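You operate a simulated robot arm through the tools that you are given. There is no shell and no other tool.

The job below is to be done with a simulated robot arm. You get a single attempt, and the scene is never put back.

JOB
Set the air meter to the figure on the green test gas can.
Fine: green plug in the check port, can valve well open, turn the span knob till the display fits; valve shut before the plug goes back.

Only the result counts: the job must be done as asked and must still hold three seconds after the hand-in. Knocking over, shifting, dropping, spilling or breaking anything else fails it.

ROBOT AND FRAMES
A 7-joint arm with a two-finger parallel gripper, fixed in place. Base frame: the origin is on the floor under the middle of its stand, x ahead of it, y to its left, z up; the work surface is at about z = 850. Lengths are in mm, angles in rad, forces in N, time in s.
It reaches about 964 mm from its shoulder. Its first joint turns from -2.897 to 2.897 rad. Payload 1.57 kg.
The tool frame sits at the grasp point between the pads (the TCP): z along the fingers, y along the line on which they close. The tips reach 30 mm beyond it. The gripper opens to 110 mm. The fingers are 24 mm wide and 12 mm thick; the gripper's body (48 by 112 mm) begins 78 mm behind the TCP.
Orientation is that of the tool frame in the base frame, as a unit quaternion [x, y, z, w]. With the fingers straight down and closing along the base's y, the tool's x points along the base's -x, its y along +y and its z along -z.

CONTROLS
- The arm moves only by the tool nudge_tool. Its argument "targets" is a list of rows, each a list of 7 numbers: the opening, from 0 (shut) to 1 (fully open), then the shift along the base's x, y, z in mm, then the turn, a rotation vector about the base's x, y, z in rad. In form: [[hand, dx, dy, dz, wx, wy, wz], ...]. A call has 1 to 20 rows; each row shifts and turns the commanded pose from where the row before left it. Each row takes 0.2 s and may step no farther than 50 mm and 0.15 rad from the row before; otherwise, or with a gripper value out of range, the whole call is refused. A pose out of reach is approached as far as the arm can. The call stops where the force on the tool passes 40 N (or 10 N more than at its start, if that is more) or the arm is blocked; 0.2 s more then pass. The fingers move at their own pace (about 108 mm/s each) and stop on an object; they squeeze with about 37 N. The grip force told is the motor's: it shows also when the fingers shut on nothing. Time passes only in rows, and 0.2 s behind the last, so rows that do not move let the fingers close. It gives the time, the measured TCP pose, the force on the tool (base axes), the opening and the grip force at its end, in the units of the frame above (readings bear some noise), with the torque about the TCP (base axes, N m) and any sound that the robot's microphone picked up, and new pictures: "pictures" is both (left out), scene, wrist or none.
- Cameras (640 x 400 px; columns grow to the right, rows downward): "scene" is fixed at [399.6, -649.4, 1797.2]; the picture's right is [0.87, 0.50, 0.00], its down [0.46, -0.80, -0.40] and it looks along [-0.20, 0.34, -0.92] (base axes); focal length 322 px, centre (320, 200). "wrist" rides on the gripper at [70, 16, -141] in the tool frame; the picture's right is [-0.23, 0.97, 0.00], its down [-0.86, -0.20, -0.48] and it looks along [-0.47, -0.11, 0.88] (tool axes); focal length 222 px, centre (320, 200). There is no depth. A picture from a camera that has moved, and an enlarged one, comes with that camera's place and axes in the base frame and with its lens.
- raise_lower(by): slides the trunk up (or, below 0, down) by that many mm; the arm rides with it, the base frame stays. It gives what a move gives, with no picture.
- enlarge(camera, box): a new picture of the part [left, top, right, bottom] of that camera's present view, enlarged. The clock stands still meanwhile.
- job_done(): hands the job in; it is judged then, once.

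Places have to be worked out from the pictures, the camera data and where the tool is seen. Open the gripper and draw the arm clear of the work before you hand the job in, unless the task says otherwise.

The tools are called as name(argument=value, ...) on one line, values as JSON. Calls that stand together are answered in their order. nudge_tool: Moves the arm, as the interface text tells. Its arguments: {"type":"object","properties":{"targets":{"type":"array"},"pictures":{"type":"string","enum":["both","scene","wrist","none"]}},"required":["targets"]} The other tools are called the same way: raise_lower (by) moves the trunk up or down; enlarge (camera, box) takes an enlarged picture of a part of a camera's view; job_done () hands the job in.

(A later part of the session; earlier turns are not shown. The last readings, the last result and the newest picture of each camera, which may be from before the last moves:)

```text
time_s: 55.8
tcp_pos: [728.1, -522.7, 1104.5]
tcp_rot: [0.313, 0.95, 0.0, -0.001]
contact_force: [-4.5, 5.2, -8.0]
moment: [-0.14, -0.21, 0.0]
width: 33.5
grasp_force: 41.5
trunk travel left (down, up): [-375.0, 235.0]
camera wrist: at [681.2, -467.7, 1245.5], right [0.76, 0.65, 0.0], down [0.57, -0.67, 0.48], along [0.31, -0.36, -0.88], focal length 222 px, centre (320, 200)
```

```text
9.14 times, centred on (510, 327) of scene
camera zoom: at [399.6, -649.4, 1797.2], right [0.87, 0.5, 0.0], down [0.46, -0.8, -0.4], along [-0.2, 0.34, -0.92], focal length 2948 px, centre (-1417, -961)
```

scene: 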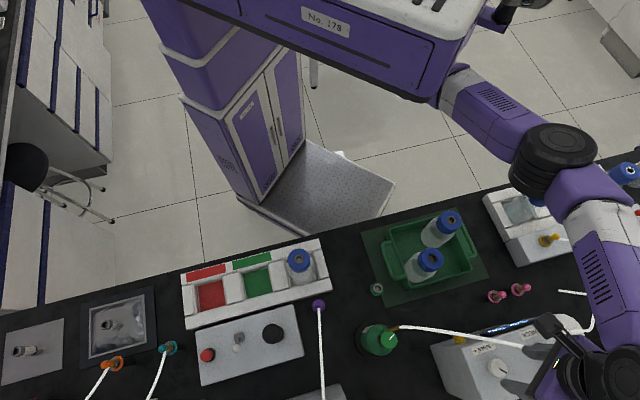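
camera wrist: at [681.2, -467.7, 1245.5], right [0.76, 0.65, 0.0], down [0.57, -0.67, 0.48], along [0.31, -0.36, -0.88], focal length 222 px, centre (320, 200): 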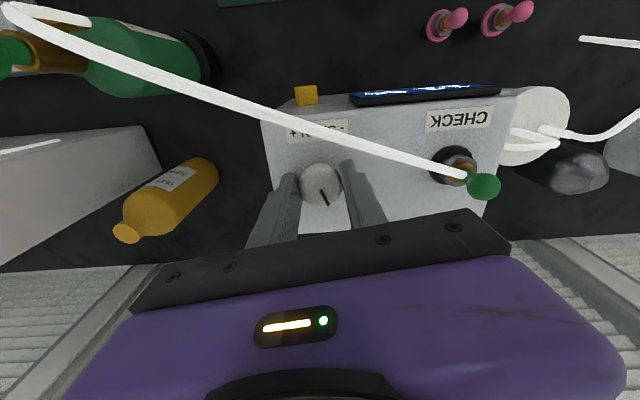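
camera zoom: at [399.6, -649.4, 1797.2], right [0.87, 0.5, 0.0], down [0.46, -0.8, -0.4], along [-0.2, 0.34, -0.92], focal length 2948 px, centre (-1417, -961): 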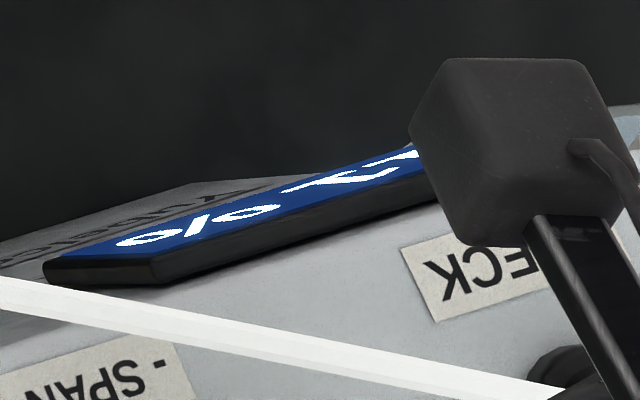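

The second digit may be a 1 or a 7; I zoom in more from the scene camera before deciding anything.

enlarge(camera="scene", box=[484, 318, 524, 338])

enlarge(camera="wrist", box=[405, 78, 475, 100])

```text
16.00 times, centred on (504, 328) of scene
camera zoom: at [399.6, -649.4, 1797.2], right [0.87, 0.5, 0.0], down [0.46, -0.8, -0.4], along [-0.2, 0.34, -0.92], focal length 5159 px, centre (-2624, -1848)
```

zoom: 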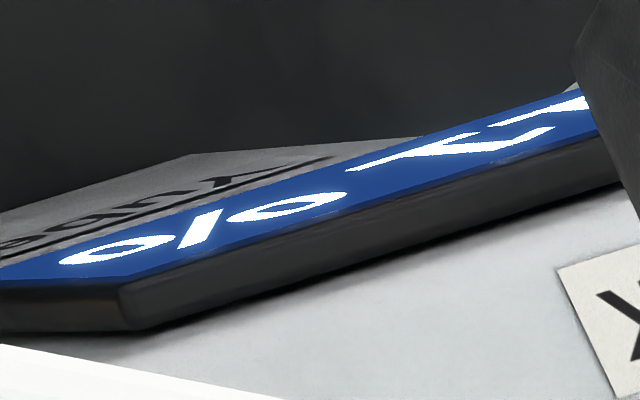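

```text
9.14 times, centred on (440, 89) of wrist
camera zoom: at [681.2, -467.7, 1245.5], right [0.76, 0.65, 0.0], down [0.57, -0.67, 0.48], along [0.31, -0.36, -0.88], focal length 2031 px, centre (-777, 1215)
```

zoom: 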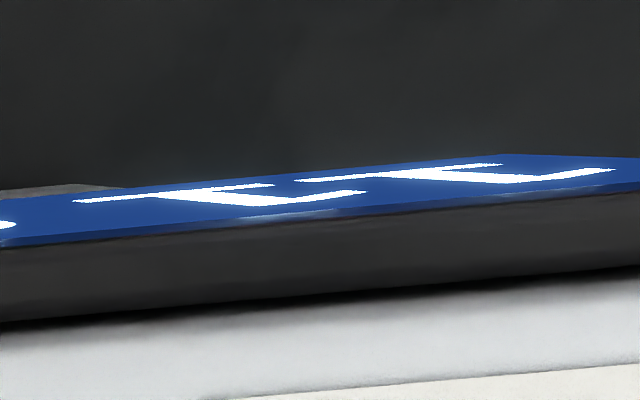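

Both digits look identical, so it reads "11 %". I hold for a second to see whether it is still settling by itself.

nudge_tool(targets=[[0, 0, 0, 0, 0, 0, 0], [0, 0, 0, 0, 0, 0, 0], [0, 0, 0, 0, 0, 0, 0], [0, 0, 0, 0, 0, 0, 0], [0, 0, 0, 0, 0, 0, 0]], pictures="none")

enlarge(camera="wrist", box=[405, 78, 475, 100])

enlarge(camera="wrist", box=[260, 135, 380, 210])

```text
time_s: 57.0
tcp_pos: [727.2, -521.6, 1104.7]
tcp_rot: [0.314, 0.95, 0.0, -0.001]
contact_force: [-4.1, 6.4, -13.9]
moment: [0.11, 0.08, 0.04]
width: 33.0
grasp_force: 41.6
trunk travel left (down, up): [-375.0, 235.0]
```

```text
9.14 times, centred on (440, 89) of wrist
camera zoom: at [681.2, -467.8, 1245.6], right [0.76, 0.65, 0.0], down [0.57, -0.67, 0.48], along [0.31, -0.36, -0.88], focal length 2031 px, centre (-777, 1215)
```

zoom: 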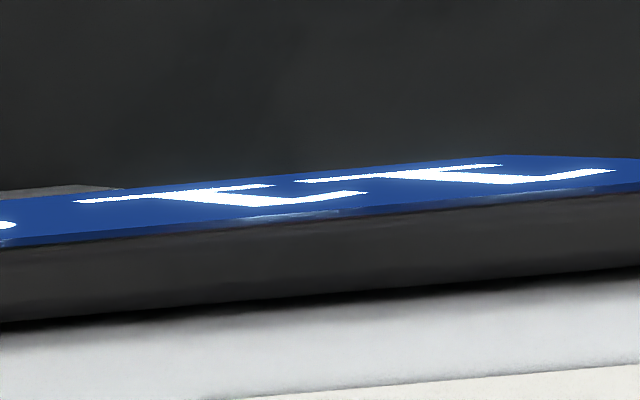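

```text
5.33 times, centred on (320, 172) of wrist
camera zoom: at [681.2, -467.8, 1245.6], right [0.76, 0.65, 0.0], down [0.57, -0.67, 0.48], along [0.31, -0.36, -0.88], focal length 1185 px, centre (320, 347)
```

zoom: 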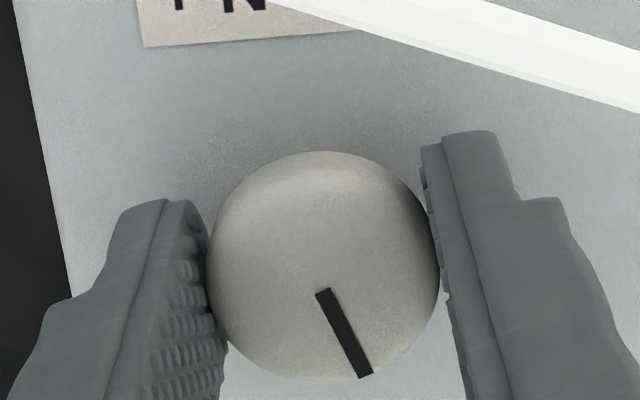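

It is steady at 11 % and the knob did turn with the hand, so clockwise seems to lower the reading. I relieve the small vertical load and turn back counter-clockwise by 0.8 rad to see it rise.

nudge_tool(targets=[[0, -0.3, 0.5, -1.0, 0, 0, 0], [0, 0, 0, 0, 0, 0, 0.1], [0, 0, 0, 0, 0, 0, 0.1], [0, 0, 0, 0, 0, 0, 0.1], [0, 0, 0, 0, 0, 0, 0.1], [0, 0, 0, 0, 0, 0, 0]], pictures="none")

enlarge(camera="scene", box=[484, 313, 544, 343])

```text
time_s: 58.4
tcp_pos: [726.3, -522.4, 1103.6]
tcp_rot: [0.118, 0.993, -0.001, 0.0]
contact_force: [1.9, -5.5, -0.9]
moment: [-0.17, -0.72, 0.01]
width: 33.4
grasp_force: 41.5
trunk travel left (down, up): [-375.0, 235.0]
```

```text
10.67 times, centred on (514, 328) of scene
camera zoom: at [399.6, -649.4, 1797.2], right [0.87, 0.5, 0.0], down [0.46, -0.8, -0.4], along [-0.2, 0.34, -0.92], focal length 3439 px, centre (-1749, -1165)
```

zoom: 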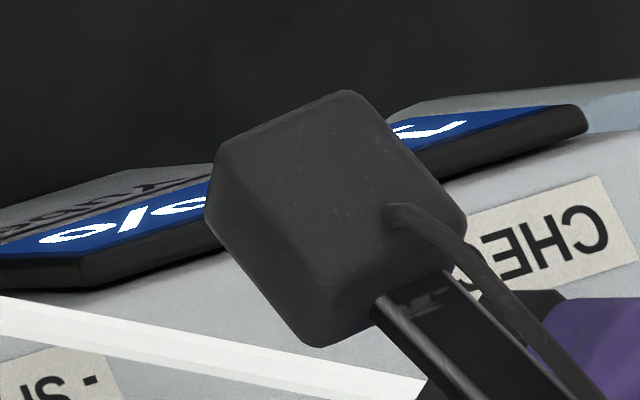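

Load is low again; the display is hidden by the wrist camera at this angle. I turn another 0.5 rad counter-clockwise in small rows, which should also uncover the display.

nudge_tool(targets=[[0, 0, 0, 0, 0, 0, 0.1], [0, 0, 0, 0, 0, 0, 0.1], [0, 0, 0, 0, 0, 0, 0.1], [0, 0, 0, 0, 0, 0, 0.1], [0, 0, 0, 0, 0, 0, 0.1], [0, 0, 0, 0, 0, 0, 0]], pictures="none")

enlarge(camera="scene", box=[484, 313, 544, 343])

enlarge(camera="wrist", box=[260, 135, 380, 210])

```text
time_s: 59.8
tcp_pos: [727.8, -523.2, 1104.7]
tcp_rot: [-0.131, 0.991, -0.002, 0.001]
contact_force: [10.1, -21.5, 7.7]
moment: [-0.21, -0.62, -0.05]
width: 33.4
grasp_force: 41.6
trunk travel left (down, up): [-375.0, 235.0]
```

```text
10.67 times, centred on (514, 328) of scene
camera zoom: at [399.6, -649.4, 1797.2], right [0.87, 0.5, 0.0], down [0.46, -0.8, -0.4], along [-0.2, 0.34, -0.92], focal length 3439 px, centre (-1749, -1165)
```

zoom: 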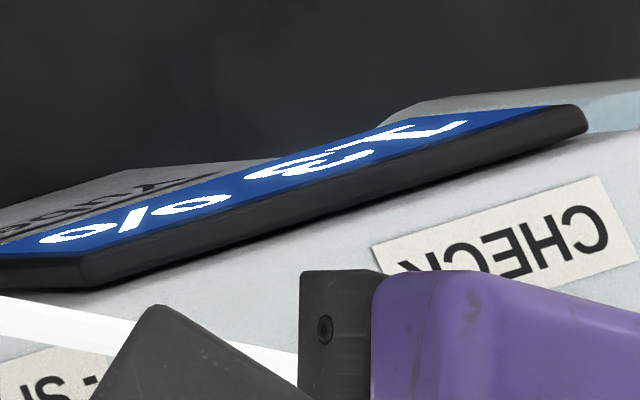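

```text
5.33 times, centred on (320, 172) of wrist
camera zoom: at [655.3, -525.4, 1245.4], right [-0.03, 1.0, 0.0], down [0.88, 0.03, 0.48], along [0.48, 0.01, -0.88], focal length 1185 px, centre (320, 347)
```

zoom: 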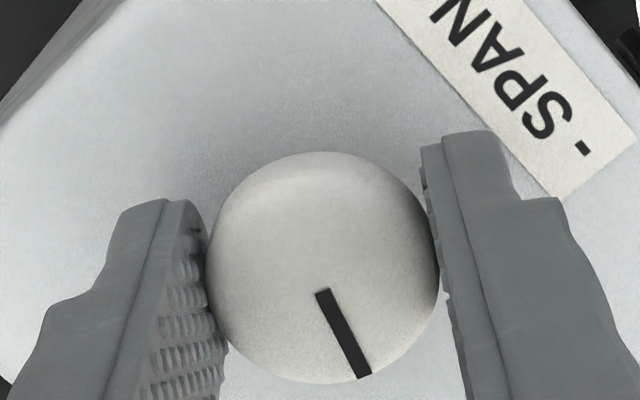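

The display now clearly reads "13 %": counter-clockwise raises it (11 → 12 → 13). The side load has grown to about 24 N, so I relieve it before going on.

nudge_tool(targets=[[0, 0.8, -1.6, 0.5, 0, 0, 0], [0, 0, 0, 0, 0, 0, 0]], pictures="none")

```text
time_s: 60.4
tcp_pos: [726.1, -524.2, 1104.9]
tcp_rot: [-0.131, 0.991, 0.001, 0.0]
contact_force: [4.2, -7.6, 10.3]
moment: [-0.18, 0.17, 0.0]
width: 33.3
grasp_force: 40.9
trunk travel left (down, up): [-375.0, 235.0]
```

nudge_tool(targets=[[0, 0.3, -0.5, 0.8, 0, 0, 0], [0, 0, 0, 0, 0, 0, 0.1], [0, 0, 0, 0, 0, 0, 0.1], [0, 0, 0, 0, 0, 0, 0.1], [0, 0, 0, 0, 0, 0, 0]], pictures="none")

enlarge(camera="scene", box=[484, 313, 544, 343])

```text
time_s: 61.6
tcp_pos: [727.7, -524.2, 1103.9]
tcp_rot: [-0.278, 0.961, 0.001, -0.001]
contact_force: [-7.3, 4.6, -0.9]
moment: [-0.22, 0.6, 0.02]
width: 33.3
grasp_force: 41.2
trunk travel left (down, up): [-375.0, 235.0]
```

```text
10.67 times, centred on (514, 328) of scene
camera zoom: at [399.6, -649.4, 1797.2], right [0.87, 0.5, 0.0], down [0.46, -0.8, -0.4], along [-0.2, 0.34, -0.92], focal length 3439 px, centre (-1749, -1165)
```

zoom: 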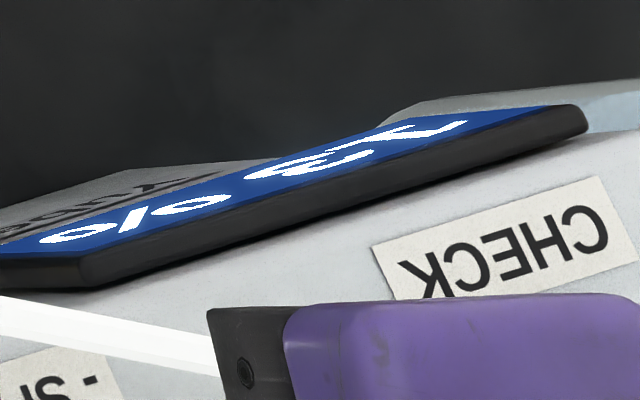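

Still 13 % at +0.8 rad from the start. I go on in steps and note where the digits change.

nudge_tool(targets=[[0, 0, 0, 0, 0, 0, 0.1], [0, 0, 0, 0, 0, 0, 0.1], [0, 0, 0, 0, 0, 0, 0]], pictures="none")

enlarge(camera="scene", box=[484, 313, 544, 343])

```text
time_s: 62.4
tcp_pos: [727.4, -524.1, 1104.4]
tcp_rot: [-0.372, 0.928, 0.001, -0.001]
contact_force: [-12.3, 6.0, -10.1]
moment: [-0.19, 0.49, 0.02]
width: 33.3
grasp_force: 41.4
trunk travel left (down, up): [-375.0, 235.0]
```

```text
10.67 times, centred on (514, 328) of scene
camera zoom: at [399.6, -649.4, 1797.2], right [0.87, 0.5, 0.0], down [0.46, -0.8, -0.4], along [-0.2, 0.34, -0.92], focal length 3439 px, centre (-1749, -1165)
```

zoom: 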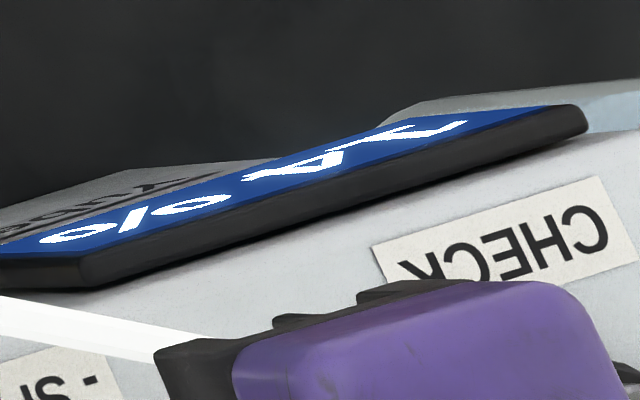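

Now "14 %" at about +1.0 rad. I relieve the load and continue in small steps.

nudge_tool(targets=[[0, -0.9, 0.4, -0.9, 0, 0, 0], [0, 0, 0, 0, 0, 0, 0.1], [0, 0, 0, 0, 0, 0, 0.1], [0, 0, 0, 0, 0, 0, 0]], pictures="none")

enlarge(camera="scene", box=[484, 313, 544, 343])

enlarge(camera="wrist", box=[260, 135, 380, 210])

```text
time_s: 63.4
tcp_pos: [727.9, -523.1, 1105.5]
tcp_rot: [-0.464, 0.886, -0.002, 0.001]
contact_force: [5.0, -16.0, -8.2]
moment: [0.36, -0.78, -0.02]
width: 33.7
grasp_force: 41.1
trunk travel left (down, up): [-375.0, 235.0]
```

```text
10.67 times, centred on (514, 328) of scene
camera zoom: at [399.6, -649.4, 1797.2], right [0.87, 0.5, 0.0], down [0.46, -0.8, -0.4], along [-0.2, 0.34, -0.92], focal length 3439 px, centre (-1749, -1165)
```

zoom: 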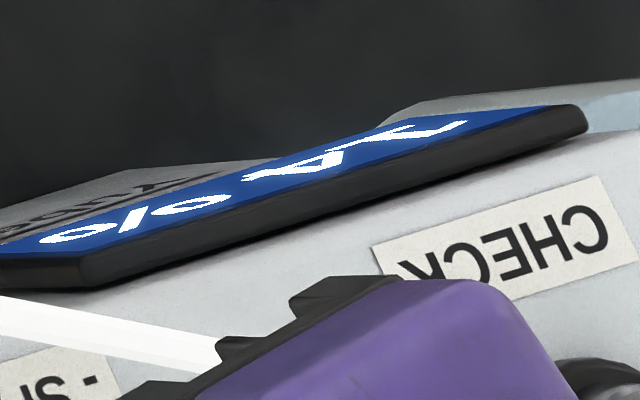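

```text
5.33 times, centred on (320, 172) of wrist
camera zoom: at [674.2, -572.0, 1245.5], right [-0.67, 0.74, 0.0], down [0.65, 0.59, 0.48], along [0.36, 0.32, -0.88], focal length 1185 px, centre (320, 347)
```

zoom: 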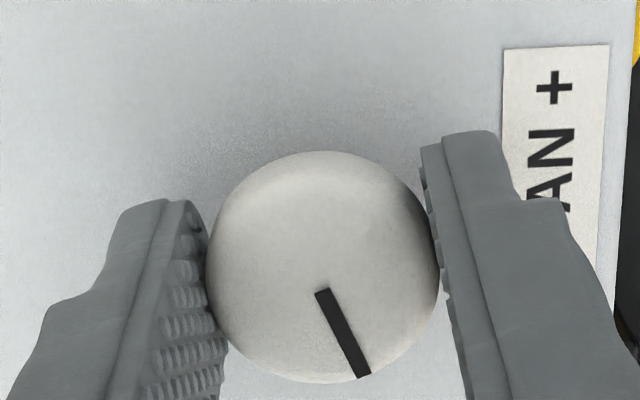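

nudge_tool(targets=[[0, 0.4, -1.2, -0.6, 0, 0, 0], [0, 0, 0, 0, 0, 0, 0.1], [0, 0, 0, 0, 0, 0, 0.1], [0, 0, 0, 0, 0, 0, 0]], pictures="none")

enlarge(camera="scene", box=[484, 313, 544, 343])

```text
time_s: 64.4
tcp_pos: [728.4, -524.5, 1103.2]
tcp_rot: [-0.55, 0.835, -0.001, 0.0]
contact_force: [12.9, -10.1, 9.1]
moment: [-0.45, 0.04, -0.02]
width: 33.3
grasp_force: 41.5
trunk travel left (down, up): [-375.0, 235.0]
```

```text
10.67 times, centred on (514, 328) of scene
camera zoom: at [399.6, -649.4, 1797.2], right [0.87, 0.5, 0.0], down [0.46, -0.8, -0.4], along [-0.2, 0.34, -0.92], focal length 3439 px, centre (-1749, -1165)
```

zoom: 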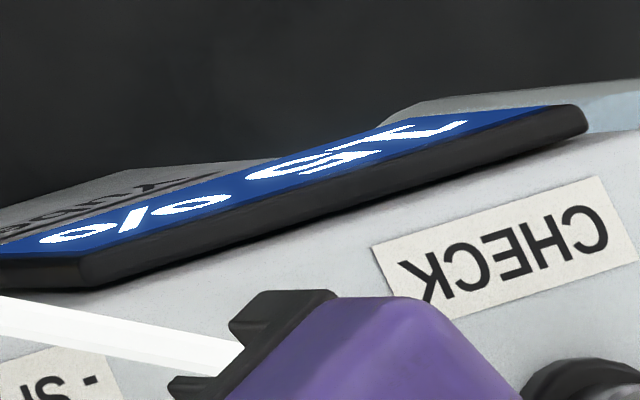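

The display shows "15 %" now. From the change points (13→14 near 0.66 rad, 14→15 near 1.07 rad) one unit is about 0.4–0.45 rad, so 15.0 lies about 0.12 rad further. I relieve the load, add 0.1 rad, and re-read.

nudge_tool(targets=[[0, 1.0, -0.7, 0.7, 0, 0, 0], [0, 0, 0, 0, 0, 0, 0.1], [0, 0, 0, 0, 0, 0, 0], [0, 0, 0, 0, 0, 0, 0]], pictures="none")

enlarge(camera="scene", box=[484, 313, 544, 343])

enlarge(camera="wrist", box=[260, 135, 380, 210])

```text
time_s: 65.4
tcp_pos: [728.3, -523.6, 1105.2]
tcp_rot: [-0.589, 0.808, 0.0, 0.0]
contact_force: [5.4, -0.1, 5.5]
moment: [-0.15, 0.17, -0.01]
width: 33.6
grasp_force: 40.9
trunk travel left (down, up): [-375.0, 235.0]
```

```text
10.67 times, centred on (514, 328) of scene
camera zoom: at [399.6, -649.4, 1797.2], right [0.87, 0.5, 0.0], down [0.46, -0.8, -0.4], along [-0.2, 0.34, -0.92], focal length 3439 px, centre (-1749, -1165)
```

zoom: 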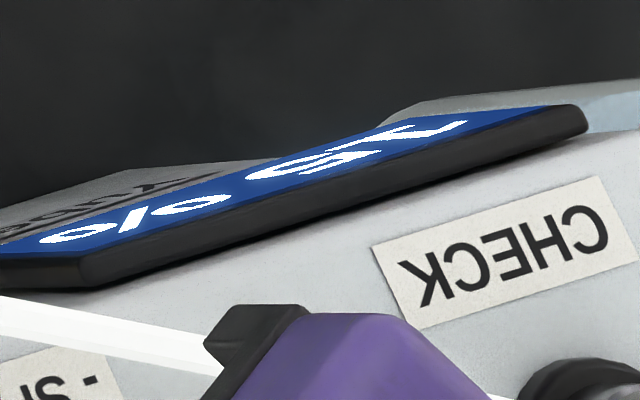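

```text
5.33 times, centred on (320, 172) of wrist
camera zoom: at [691.5, -586.3, 1245.5], right [-0.86, 0.51, 0.0], down [0.45, 0.75, 0.48], along [0.24, 0.41, -0.88], focal length 1185 px, centre (320, 347)
```

zoom: 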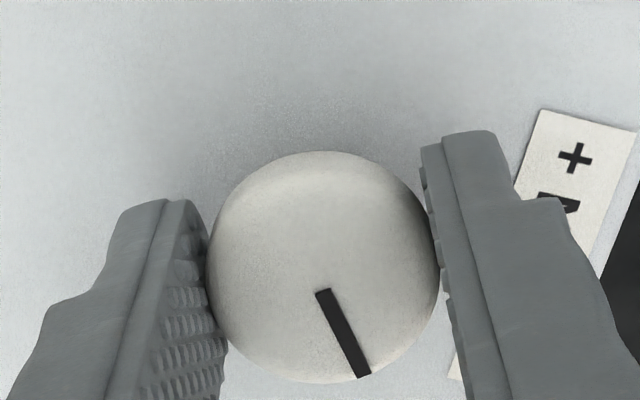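

The display reads 15 % with low load. I release the span knob, rise, and turn back to a place where the wrist camera sees the display properly.

nudge_tool(targets=[[0.3, 0, 0, 0, 0, 0, 0], [0.55, 0, 0, 0, 0, 0, 0], [0.55, 0, 0, 0, 0, 0, 0], [0.55, 0, 0, 25, 0, 0, 0], [0.55, 0, 0, 30, 0, 0, 0], [0.55, 0, 0, 20, 0, 0, -0.1], [0.55, -6, 4, 0, 0, 0, -0.14], [0.55, -6, 4, 0, 0, 0, -0.14], [0.55, -6, 4, 0, 0, 0, -0.14], [0.55, -6, 4, 0, 0, 0, -0.14], [0.55, -6, 4, 0, 0, 0, -0.14], [0.55, -6, 4, 0, 0, 0, -0.14], [0.55, -6, 4, 0, 0, 0, -0.14], [0.55, -6, 4, 0, 0, 0, -0.14], [0.55, -6, 4, 0, 0, 0, -0.14], [0.55, -6, 4, 0, 0, 0, -0.14], [0.55, -6, 4, 0, 0, 0, -0.14], [0.55, -6, 4, 0, 0, 0, -0.14], [0.55, -6, 4, 0, 0, 0, -0.14], [0.55, -6, 4, 0, 0, 0, -0.14]], pictures="both")

enlarge(camera="wrist", box=[340, 100, 480, 200])

```text
time_s: 69.6
tcp_pos: [644.1, -470.1, 1180.3]
tcp_rot: [0.39, 0.921, 0.0, 0.0]
contact_force: [-0.2, 0.7, -0.5]
moment: [0.0, 0.02, 0.0]
width: 60.6
grasp_force: 0.1
trunk travel left (down, up): [-375.0, 235.0]
camera wrist: at [607.4, -409.2, 1321.0], right [0.86, 0.52, 0.0], down [0.45, -0.75, 0.48], along [0.25, -0.41, -0.88], focal length 222 px, centre (320, 200)
```

scene: 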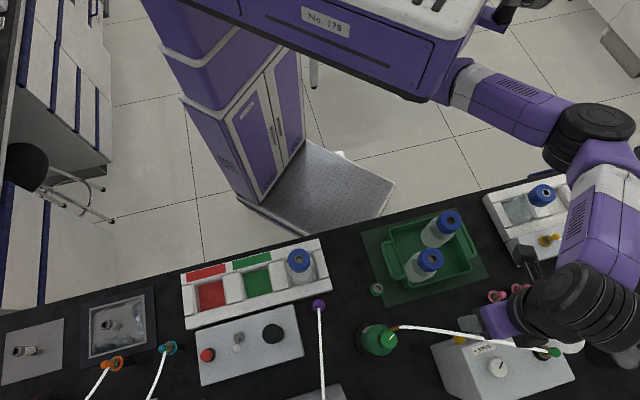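
wrist: 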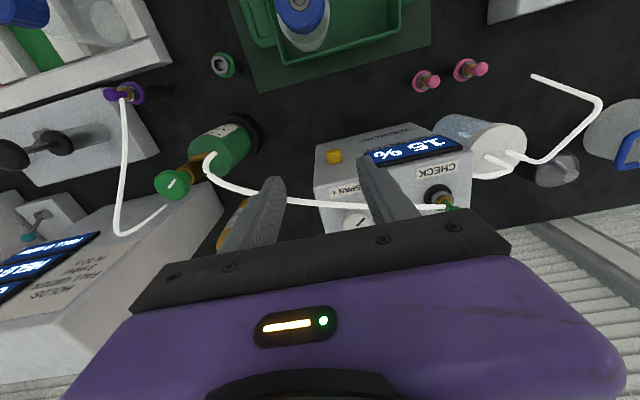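

```text
4.00 times, centred on (410, 150) of wrist
camera zoom: at [607.4, -409.2, 1321.0], right [0.86, 0.52, 0.0], down [0.45, -0.75, 0.48], along [0.25, -0.41, -0.88], focal length 888 px, centre (-40, 400)
```

zoom: 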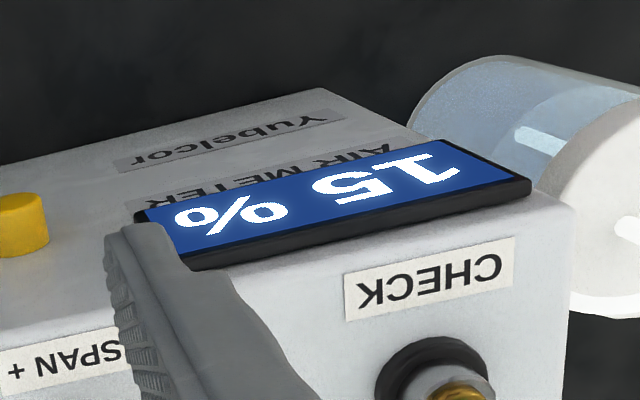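

The wrist camera confirms "15 %". Now I go back to the can valve, with the hand turned so that it can close the valve clockwise over the full 2.1 rad.

nudge_tool(targets=[[0.55, -8, -7, 0, 0, 0, 0.14], [0.55, -8, -7, 0, 0, 0, 0.14], [0.55, -8, -7, 0, 0, 0, 0.14], [0.55, -8, -7, 0, 0, 0, 0.14], [0.55, -8, -8, 0, 0, 0, 0.14], [0.55, -8, -8, 0, 0, 0, 0.14], [0.55, -8, -8, 0, 0, 0, 0.14], [0.55, -8, -8, 0, 0, 0, 0.14], [0.55, -8, -8, 0, 0, 0, 0.14], [0.55, -8, -8, 0, 0, 0, 0.14], [0.55, -8, -8, 0, 0, 0, 0.14], [0.55, -8, -8, 0, 0, 0, 0.14], [0.55, -8, -8, -5, 0, 0, 0.14], [0.55, -8, -8, -5, 0, 0, 0.14], [0.55, -9, -6, -5, 0, 0, 0.1], [0.55, 0, 0, 0, 0, 0, 0]], pictures="both")

enlarge(camera="wrist", box=[260, 120, 380, 200])

```text
time_s: 73.0
tcp_pos: [523.8, -583.8, 1164.3]
tcp_rot: [-0.591, 0.807, 0.0, 0.0]
contact_force: [0.7, 0.0, -0.5]
moment: [-0.01, 0.0, -0.03]
width: 60.6
grasp_force: 0.1
trunk travel left (down, up): [-375.0, 235.0]
camera wrist: at [486.7, -645.2, 1306.2], right [-0.86, 0.51, 0.0], down [0.45, 0.76, 0.48], along [0.24, 0.41, -0.88], focal length 222 px, centre (320, 200)
```

scene: 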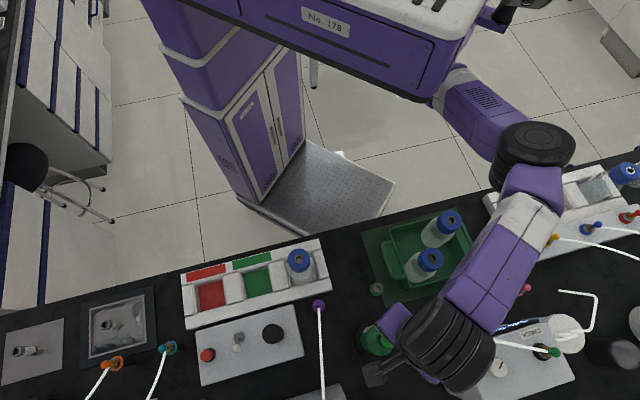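
wrist: 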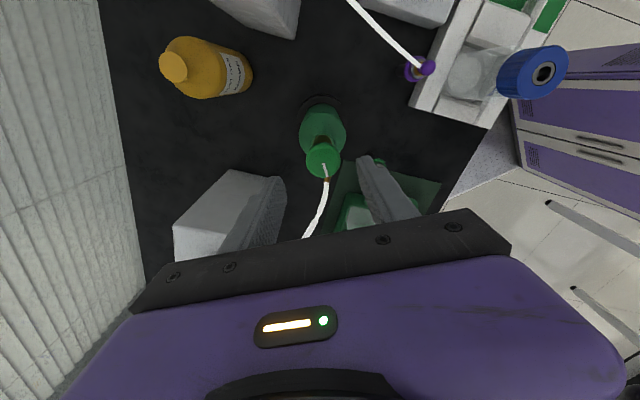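

```text
5.00 times, centred on (320, 160) of wrist
camera zoom: at [486.7, -645.2, 1306.2], right [-0.86, 0.51, 0.0], down [0.45, 0.76, 0.48], along [0.24, 0.41, -0.88], focal length 1111 px, centre (320, 400)
```

zoom: 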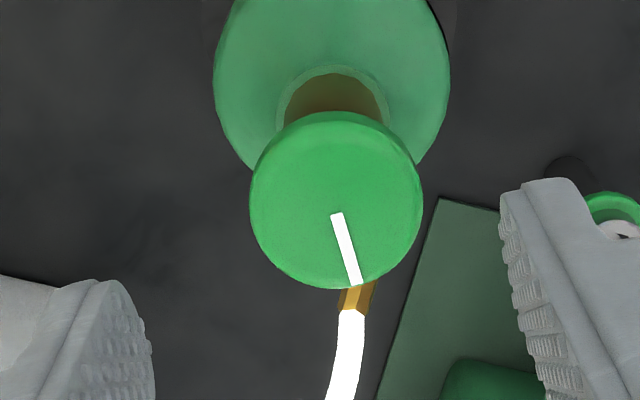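

The knob centre is (-2.5, 1.8) from the tool axis, which agrees with where the last grip was load-free. I correct, descend to z ≈ 1105, and check.

nudge_tool(targets=[[0.55, -2.5, 1.8, 0, 0, 0, 0], [0.55, 0, 0, -20, 0, 0, 0], [0.55, 0, 0, -20, 0, 0, 0], [0.55, 0, 0, -20, 0, 0, 0], [0.55, 0, 0, 0, 0, 0, 0]], pictures="wrist")

enlarge(camera="wrist", box=[260, 130, 380, 210])

```text
time_s: 74.2
tcp_pos: [522.1, -583.3, 1105.6]
tcp_rot: [-0.589, 0.808, 0.0, -0.001]
contact_force: [-0.5, 0.0, 0.8]
moment: [0.02, 0.0, 0.02]
width: 60.4
grasp_force: 0.1
trunk travel left (down, up): [-375.0, 235.0]
camera wrist: at [485.6, -645.6, 1246.8], right [-0.86, 0.51, 0.0], down [0.45, 0.75, 0.48], along [0.25, 0.41, -0.88], focal length 222 px, centre (320, 200)
```

wrist: 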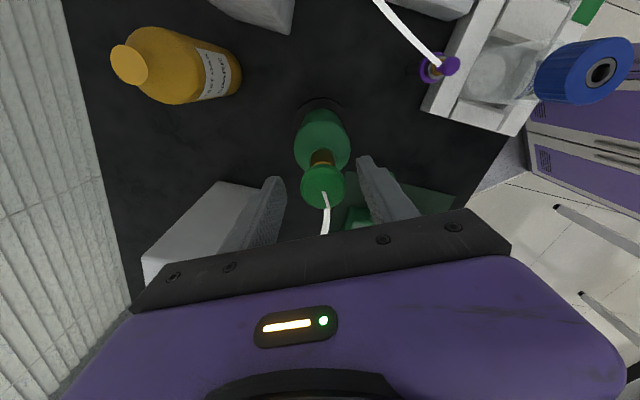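

```text
5.00 times, centred on (320, 170) of wrist
camera zoom: at [485.6, -645.6, 1246.8], right [-0.86, 0.51, 0.0], down [0.45, 0.75, 0.48], along [0.25, 0.41, -0.88], focal length 1111 px, centre (320, 350)
```

zoom: 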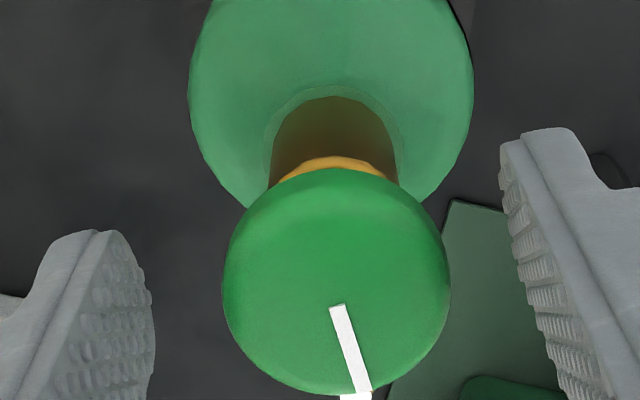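

The knob shows about 2.7 mm to the right of where it should be; I correct by (-1.8, 2.3) and look again before closing.

nudge_tool(targets=[[0.55, -1.8, 2.3, 0, 0, 0, 0], [0.55, 0, 0, 0, 0, 0, 0]], pictures="wrist")

enlarge(camera="wrist", box=[260, 130, 380, 210])

```text
time_s: 74.8
tcp_pos: [519.2, -582.5, 1105.7]
tcp_rot: [-0.59, 0.807, 0.0, 0.0]
contact_force: [0.0, -0.5, 0.4]
moment: [-0.03, -0.04, 0.02]
width: 60.6
grasp_force: 0.1
trunk travel left (down, up): [-375.0, 235.0]
camera wrist: at [483.3, -643.2, 1246.2], right [-0.86, 0.51, 0.0], down [0.45, 0.75, 0.48], along [0.25, 0.41, -0.88], focal length 222 px, centre (320, 200)
```

wrist: 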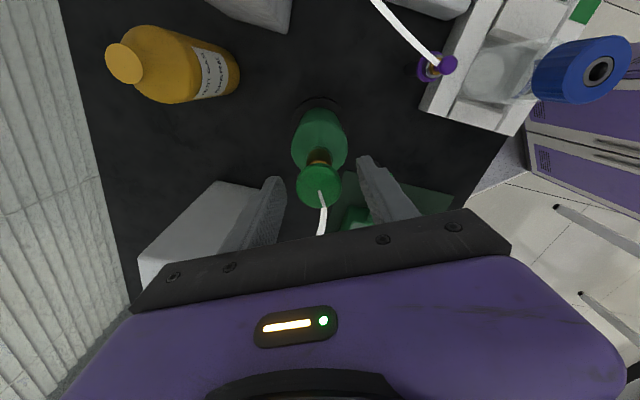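

```text
5.00 times, centred on (320, 170) of wrist
camera zoom: at [483.3, -643.2, 1246.2], right [-0.86, 0.51, 0.0], down [0.45, 0.75, 0.48], along [0.25, 0.41, -0.88], focal length 1111 px, centre (320, 350)
```

zoom: 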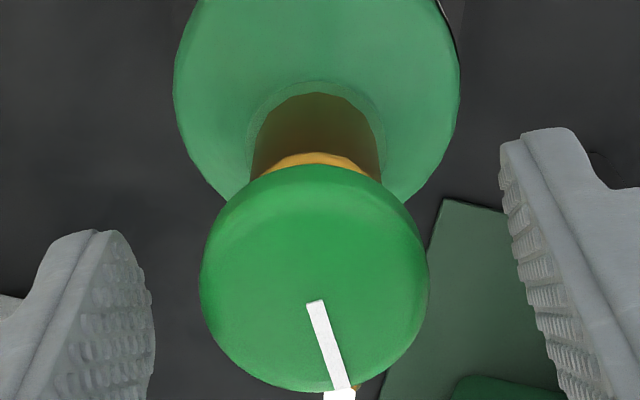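

Within about 0.7 mm now. I close on the valve knob.

nudge_tool(targets=[[0.45, 0, 0, 0, 0, 0, 0], [0.3, 0, 0, 0, 0, 0, 0], [0, 0, 0, 0, 0, 0, 0], [0, 0, 0, 0, 0, 0, 0]], pictures="none")

```text
time_s: 75.8
tcp_pos: [520.5, -581.4, 1105.2]
tcp_rot: [-0.589, 0.808, -0.001, 0.0]
contact_force: [2.7, -1.9, 0.2]
moment: [-0.04, -0.07, 0.01]
width: 33.4
grasp_force: 41.2
trunk travel left (down, up): [-375.0, 235.0]
```

Gripped with hardly any side load. I turn clockwise to shut the valve, in stages, watching the load.

nudge_tool(targets=[[0, 0, 0, 0, 0, 0, -0.12], [0, 0, 0, 0, 0, 0, -0.12], [0, 0, 0, 0, 0, 0, -0.12], [0, 0, 0, 0, 0, 0, 0]], pictures="none")

```text
time_s: 76.8
tcp_pos: [521.6, -581.8, 1105.6]
tcp_rot: [-0.435, 0.9, -0.002, 0.0]
contact_force: [17.1, -13.7, 13.5]
moment: [-0.16, -0.27, 0.02]
width: 33.5
grasp_force: 41.5
trunk travel left (down, up): [-375.0, 235.0]
```

nudge_tool(targets=[[0, 1.4, -1.1, 0.9, 0, 0, 0], [0, 0, 0, 0, 0, 0, 0]], pictures="none")

```text
time_s: 77.4
tcp_pos: [520.3, -581.1, 1104.9]
tcp_rot: [-0.436, 0.9, -0.001, 0.0]
contact_force: [14.5, -6.2, 13.5]
moment: [-0.48, 0.37, 0.02]
width: 33.4
grasp_force: 41.1
trunk travel left (down, up): [-375.0, 235.0]
```

Still about 20 N; I relieve once more.

nudge_tool(targets=[[0, 1.3, -0.5, 1.2, 0, 0, 0], [0, 0, 0, 0, 0, 0, 0]], pictures="none")

```text
time_s: 78.0
tcp_pos: [520.8, -583.0, 1104.9]
tcp_rot: [-0.435, 0.9, 0.001, 0.0]
contact_force: [6.6, -3.0, 1.5]
moment: [-0.42, 0.17, 0.02]
width: 33.3
grasp_force: 41.2
trunk travel left (down, up): [-375.0, 235.0]
```

Down to 7 N. I continue turning clockwise.

nudge_tool(targets=[[0, 0, 0, 0, 0, 0, -0.12], [0, 0, 0, 0, 0, 0, -0.12], [0, 0, 0, 0, 0, 0, -0.12], [0, 0, 0, 0, 0, 0, 0]], pictures="none")

```text
time_s: 79.0
tcp_pos: [520.2, -581.8, 1105.3]
tcp_rot: [-0.266, 0.964, 0.0, 0.0]
contact_force: [4.9, -16.2, -15.1]
moment: [-0.02, -0.61, 0.05]
width: 33.3
grasp_force: 41.2
trunk travel left (down, up): [-375.0, 235.0]
```

nudge_tool(targets=[[0, 0.4, -1.3, -1.2, 0, 0, 0], [0, 0, 0, 0, 0, 0, -0.12], [0, 0, 0, 0, 0, 0, -0.12], [0, 0, 0, 0, 0, 0, 0]], pictures="none")

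```text
time_s: 80.0
tcp_pos: [522.8, -582.3, 1104.5]
tcp_rot: [-0.15, 0.989, 0.0, -0.001]
contact_force: [2.2, -4.4, -6.4]
moment: [-0.05, -0.12, -0.02]
width: 33.6
grasp_force: 41.3
trunk travel left (down, up): [-375.0, 235.0]
```

nudge_tool(targets=[[0, 0.2, -0.4, -0.5, 0, 0, 0], [0, 0, 0, 0, 0, 0, -0.12], [0, 0, 0, 0, 0, 0, -0.12], [0, 0, 0, 0, 0, 0, -0.12], [0, 0, 0, 0, 0, 0, 0]], pictures="none")

```text
time_s: 81.2
tcp_pos: [521.2, -582.6, 1105.1]
tcp_rot: [0.03, 1.0, -0.001, -0.001]
contact_force: [-2.0, -3.2, 10.2]
moment: [-0.06, 0.2, -0.01]
width: 33.3
grasp_force: 41.3
trunk travel left (down, up): [-375.0, 235.0]
```

Load is fine. I carry on clockwise.

nudge_tool(targets=[[0, 0, -0.2, 0.6, 0, 0, 0], [0, 0, 0, 0, 0, 0, -0.12], [0, 0, 0, 0, 0, 0, -0.12], [0, 0, 0, 0, 0, 0, -0.12], [0, 0, 0, 0, 0, 0, 0]], pictures="wrist")

enlarge(camera="wrist", box=[260, 130, 380, 210])

```text
time_s: 82.4
tcp_pos: [522.1, -583.1, 1106.1]
tcp_rot: [0.21, 0.978, 0.0, -0.001]
contact_force: [-9.4, -3.9, -4.7]
moment: [-0.25, -0.2, 0.01]
width: 33.3
grasp_force: 41.3
trunk travel left (down, up): [-375.0, 235.0]
camera wrist: at [464.8, -540.7, 1246.2], right [0.61, 0.8, 0.0], down [0.7, -0.53, 0.48], along [0.38, -0.29, -0.88], focal length 222 px, centre (320, 200)
```

wrist: 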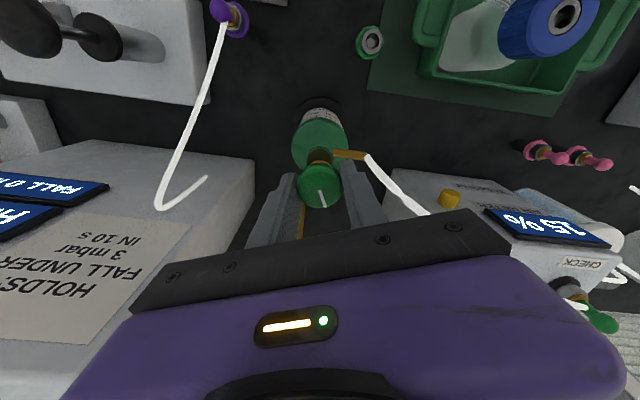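

```text
5.00 times, centred on (320, 170) of wrist
camera zoom: at [464.8, -540.7, 1246.2], right [0.61, 0.8, 0.0], down [0.7, -0.53, 0.48], along [0.38, -0.29, -0.88], focal length 1111 px, centre (320, 350)
```

zoom: 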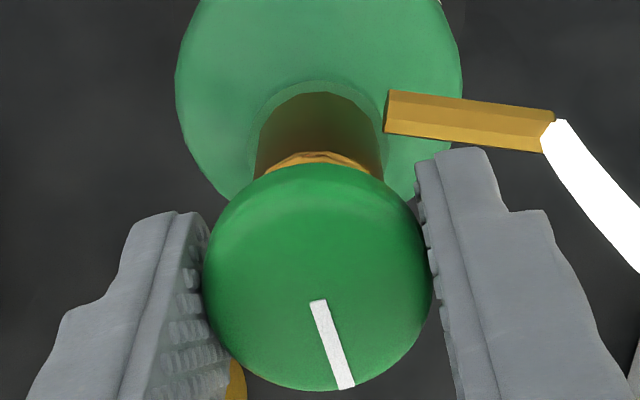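

The display still shows 15 %, with the mark following the hand. About 0.42 rad remain to the original shut position.

nudge_tool(targets=[[0, -0.7, -0.3, -0.4, 0, 0, 0], [0, 0, 0, 0, 0, 0, -0.1], [0, 0, 0, 0, 0, 0, -0.1], [0, 0, 0, 0, 0, 0, -0.1], [0, 0, 0, 0, 0, 0, 0]], pictures="wrist")

enlarge(camera="wrist", box=[470, 110, 630, 210])

```text
time_s: 83.6
tcp_pos: [521.4, -583.3, 1104.3]
tcp_rot: [0.353, 0.936, -0.001, 0.0]
contact_force: [-5.9, -15.1, 5.3]
moment: [0.08, 0.55, 0.01]
width: 33.4
grasp_force: 41.0
trunk travel left (down, up): [-375.0, 235.0]
camera wrist: at [479.7, -525.9, 1246.0], right [0.81, 0.58, 0.0], down [0.51, -0.71, 0.48], along [0.28, -0.39, -0.88], focal length 222 px, centre (320, 200)
```

wrist: 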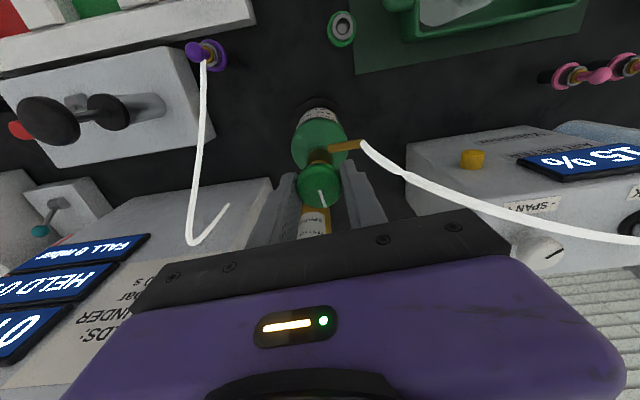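

```text
4.00 times, centred on (550, 160) of wrist
camera zoom: at [479.7, -525.9, 1246.0], right [0.81, 0.58, 0.0], down [0.51, -0.71, 0.48], along [0.28, -0.39, -0.88], focal length 888 px, centre (-600, 360)
```

zoom: 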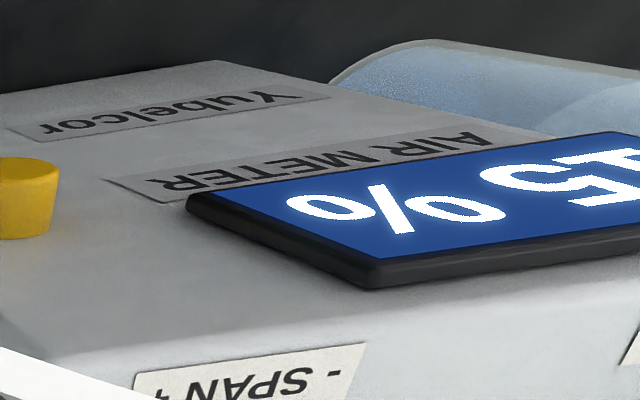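

Still 15 % with about 0.12 rad left. I turn on to the original shut angle and slightly beyond until a stop is felt.

nudge_tool(targets=[[0, -0.4, -1.1, 0.4, 0, 0, 0], [0, 0, 0, 0, 0, 0, -0.1], [0, 0, 0, 0, 0, 0, -0.06], [0, 0, 0, 0, 0, 0, 0], [0, 0, 0, 0, 0, 0, 0]], pictures="wrist")

enlarge(camera="wrist", box=[480, 100, 640, 200])

enlarge(camera="wrist", box=[260, 130, 380, 210])

```text
time_s: 84.8
tcp_pos: [521.6, -583.8, 1105.1]
tcp_rot: [0.426, 0.905, 0.0, -0.001]
contact_force: [-5.9, -6.7, -2.9]
moment: [-0.02, 0.12, 0.36]
width: 33.1
grasp_force: 41.2
trunk travel left (down, up): [-375.0, 235.0]
camera wrist: at [489.4, -520.8, 1246.2], right [0.89, 0.45, 0.0], down [0.39, -0.79, 0.48], along [0.21, -0.43, -0.88], focal length 222 px, centre (320, 200)
```

wrist: 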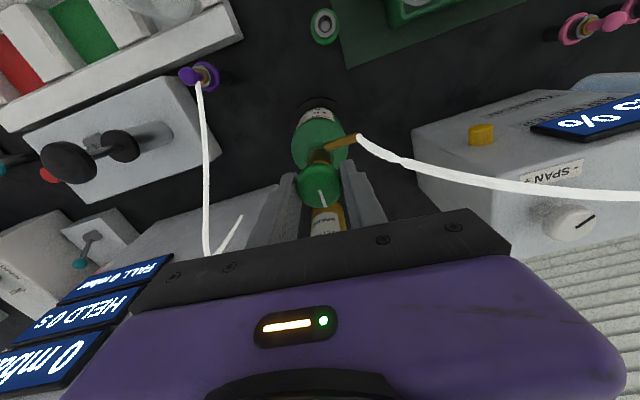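

```text
4.00 times, centred on (560, 150) of wrist
camera zoom: at [489.4, -520.8, 1246.2], right [0.89, 0.45, 0.0], down [0.39, -0.79, 0.48], along [0.21, -0.43, -0.88], focal length 888 px, centre (-640, 400)
```

zoom: 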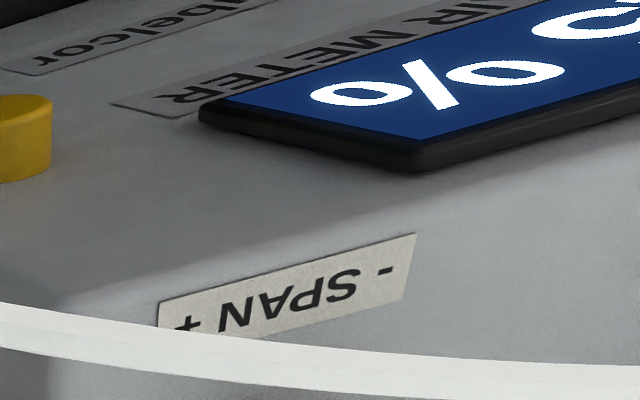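

```text
5.00 times, centred on (320, 170) of wrist
camera zoom: at [489.4, -520.8, 1246.2], right [0.89, 0.45, 0.0], down [0.39, -0.79, 0.48], along [0.21, -0.43, -0.88], focal length 1111 px, centre (320, 350)
```

zoom: 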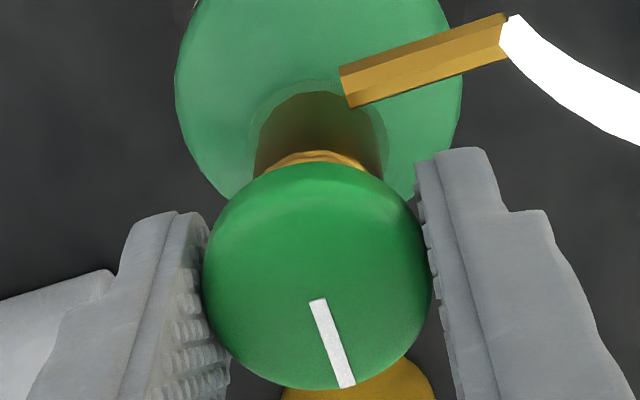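

The torque about z has risen to +0.36 N·m and the reading is changing: the valve is against its shut stop. I release the knob, rise, and read the display.

nudge_tool(targets=[[0.3, 0, 0, 0, 0, 0, 0], [0.55, 0, 0, 0, 0, 0, 0], [0.55, 0, 0, 0, 0, 0, 0], [0.55, 0, 0, 25, 0, 0, 0], [0.55, 0, 0, 30, 0, 0, 0], [0.55, 30, 25, 15, 0, 0, 0.04], [0.55, 35, 32, 0, 0, 0, 0], [0.55, 35, 32, 0, 0, 0, 0], [0.55, 20, 20, 0, 0, 0, 0], [0.55, 0, 0, 0, 0, 0, 0]], pictures="both")

enlarge(camera="wrist", box=[330, 100, 490, 210])

enlarge(camera="scene", box=[340, 300, 440, 370])

```text
time_s: 87.0
tcp_pos: [642.7, -476.9, 1177.1]
tcp_rot: [0.408, 0.913, 0.001, 0.0]
contact_force: [-0.2, 0.6, 0.3]
moment: [0.01, 0.03, 0.04]
width: 60.6
grasp_force: 0.1
trunk travel left (down, up): [-375.0, 235.0]
camera wrist: at [608.2, -413.8, 1317.7], right [0.88, 0.48, 0.0], down [0.42, -0.77, 0.48], along [0.23, -0.42, -0.88], focal length 222 px, centre (320, 200)
```

scene: 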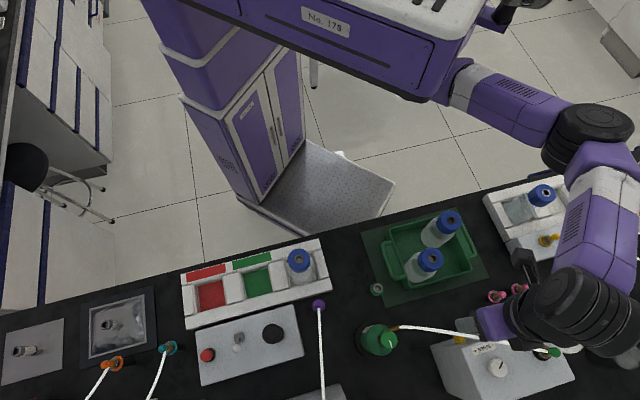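
wrist: 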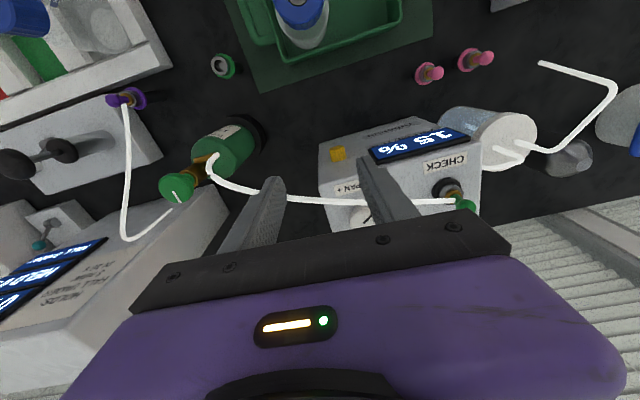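

```text
3.64 times, centred on (410, 155) of wrist
camera zoom: at [608.2, -413.8, 1317.7], right [0.88, 0.48, 0.0], down [0.42, -0.77, 0.48], along [0.23, -0.42, -0.88], focal length 808 px, centre (-7, 364)
```

zoom: 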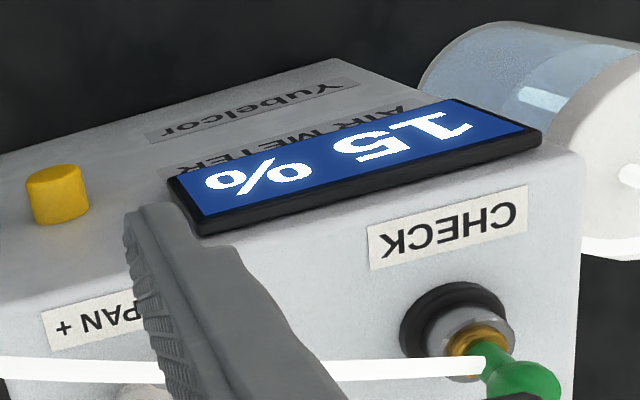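

```text
5.71 times, centred on (390, 335) of scene
camera zoom: at [399.6, -649.4, 1797.2], right [0.87, 0.5, 0.0], down [0.46, -0.8, -0.4], along [-0.2, 0.34, -0.92], focal length 1842 px, centre (-80, -571)
```

zoom: 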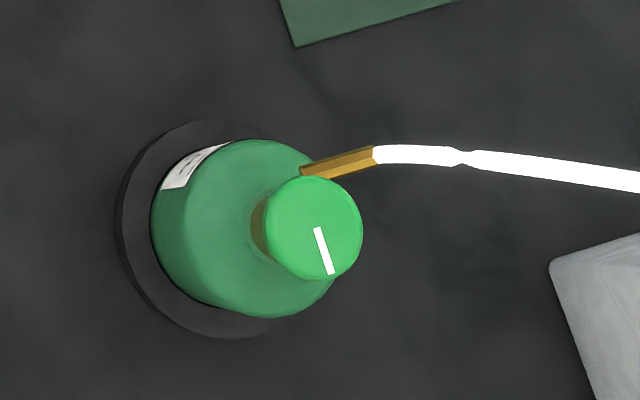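

The display still holds 15 % and the valve mark is back at its original shut position. Now I return to the plug: above the port at z ≈ 1190 first.

nudge_tool(targets=[[0.5, 0, 0, 14, 0, 0, 0], [0.5, 40, 7, 0, 0, 0, 0], [0.5, 40, 8, 0, 0, 0, 0], [0.5, 42, 8, 0, 0, 0, 0], [0.5, 42, 8, 0, 0, 0, 0], [0.5, 0, 0, 0, 0, 0, 0]], pictures="wrist")

enlarge(camera="wrist", box=[260, 115, 380, 195])

```text
time_s: 88.4
tcp_pos: [805.9, -445.6, 1189.0]
tcp_rot: [0.407, 0.914, 0.0, 0.0]
contact_force: [-0.4, 1.1, 0.0]
moment: [0.04, 0.01, 0.02]
width: 55.3
grasp_force: 0.0
trunk travel left (down, up): [-375.0, 235.0]
camera wrist: at [770.7, -383.1, 1329.5], right [0.88, 0.48, 0.0], down [0.42, -0.77, 0.48], along [0.23, -0.42, -0.88], focal length 222 px, centre (320, 200)
```

wrist: 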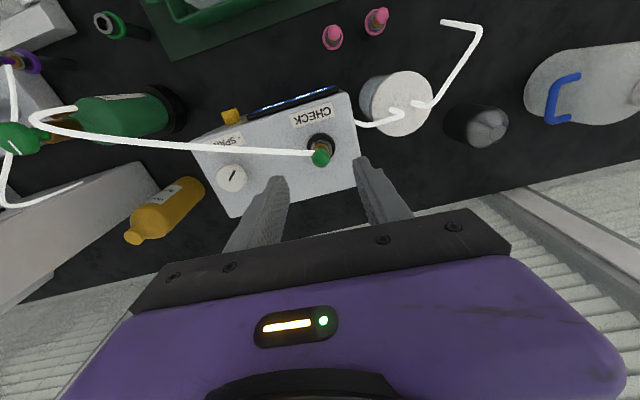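

```text
5.00 times, centred on (320, 155) of wrist
camera zoom: at [770.7, -383.1, 1329.5], right [0.88, 0.48, 0.0], down [0.42, -0.77, 0.48], along [0.23, -0.42, -0.88], focal length 1111 px, centre (320, 425)
```

zoom: 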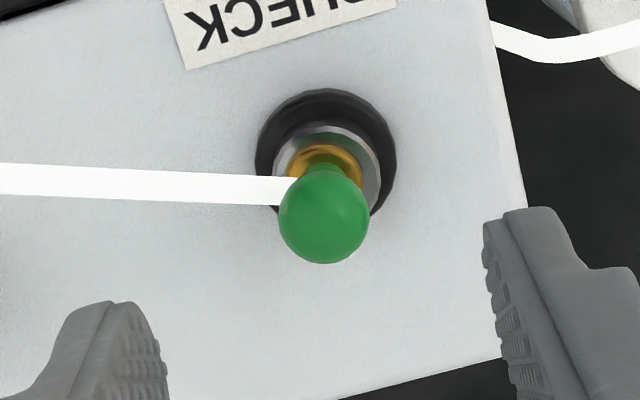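

The ball is nearly on the tool axis (about 0.7 mm off). I descend to about z = 1126 with the fingers open.

nudge_tool(targets=[[0.45, 0.6, 0.3, -20, 0, 0, 0], [0.45, 0, 0, -22, 0, 0, 0], [0.45, 0, 0, -20, 0, 0, 0], [0.45, 0, 0, 0, 0, 0, 0]], pictures="wrist")

enlarge(camera="wrist", box=[260, 125, 380, 205])

```text
time_s: 89.4
tcp_pos: [805.4, -444.2, 1126.3]
tcp_rot: [0.408, 0.913, 0.0, 0.0]
contact_force: [0.0, -0.4, 0.6]
moment: [0.0, 0.01, 0.02]
width: 49.5
grasp_force: 0.1
trunk travel left (down, up): [-375.0, 235.0]
camera wrist: at [770.8, -381.1, 1267.2], right [0.88, 0.48, 0.0], down [0.42, -0.77, 0.48], along [0.23, -0.42, -0.88], focal length 222 px, centre (320, 200)
```

wrist: 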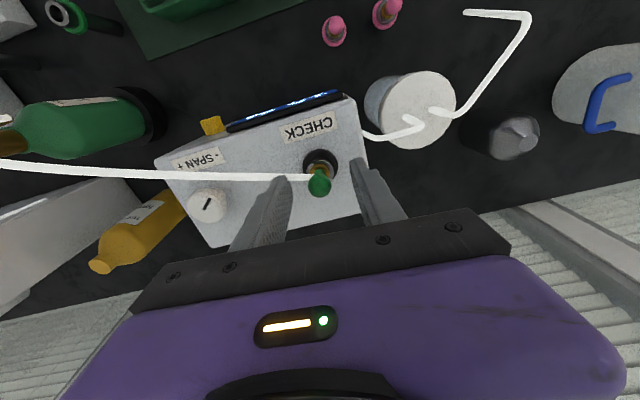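

```text
5.00 times, centred on (320, 165) of wrist
camera zoom: at [770.8, -381.1, 1267.2], right [0.88, 0.48, 0.0], down [0.42, -0.77, 0.48], along [0.23, -0.42, -0.88], focal length 1111 px, centre (320, 375)
```

zoom: 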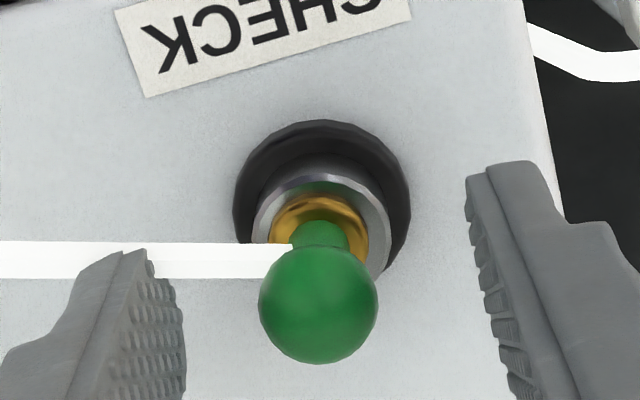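

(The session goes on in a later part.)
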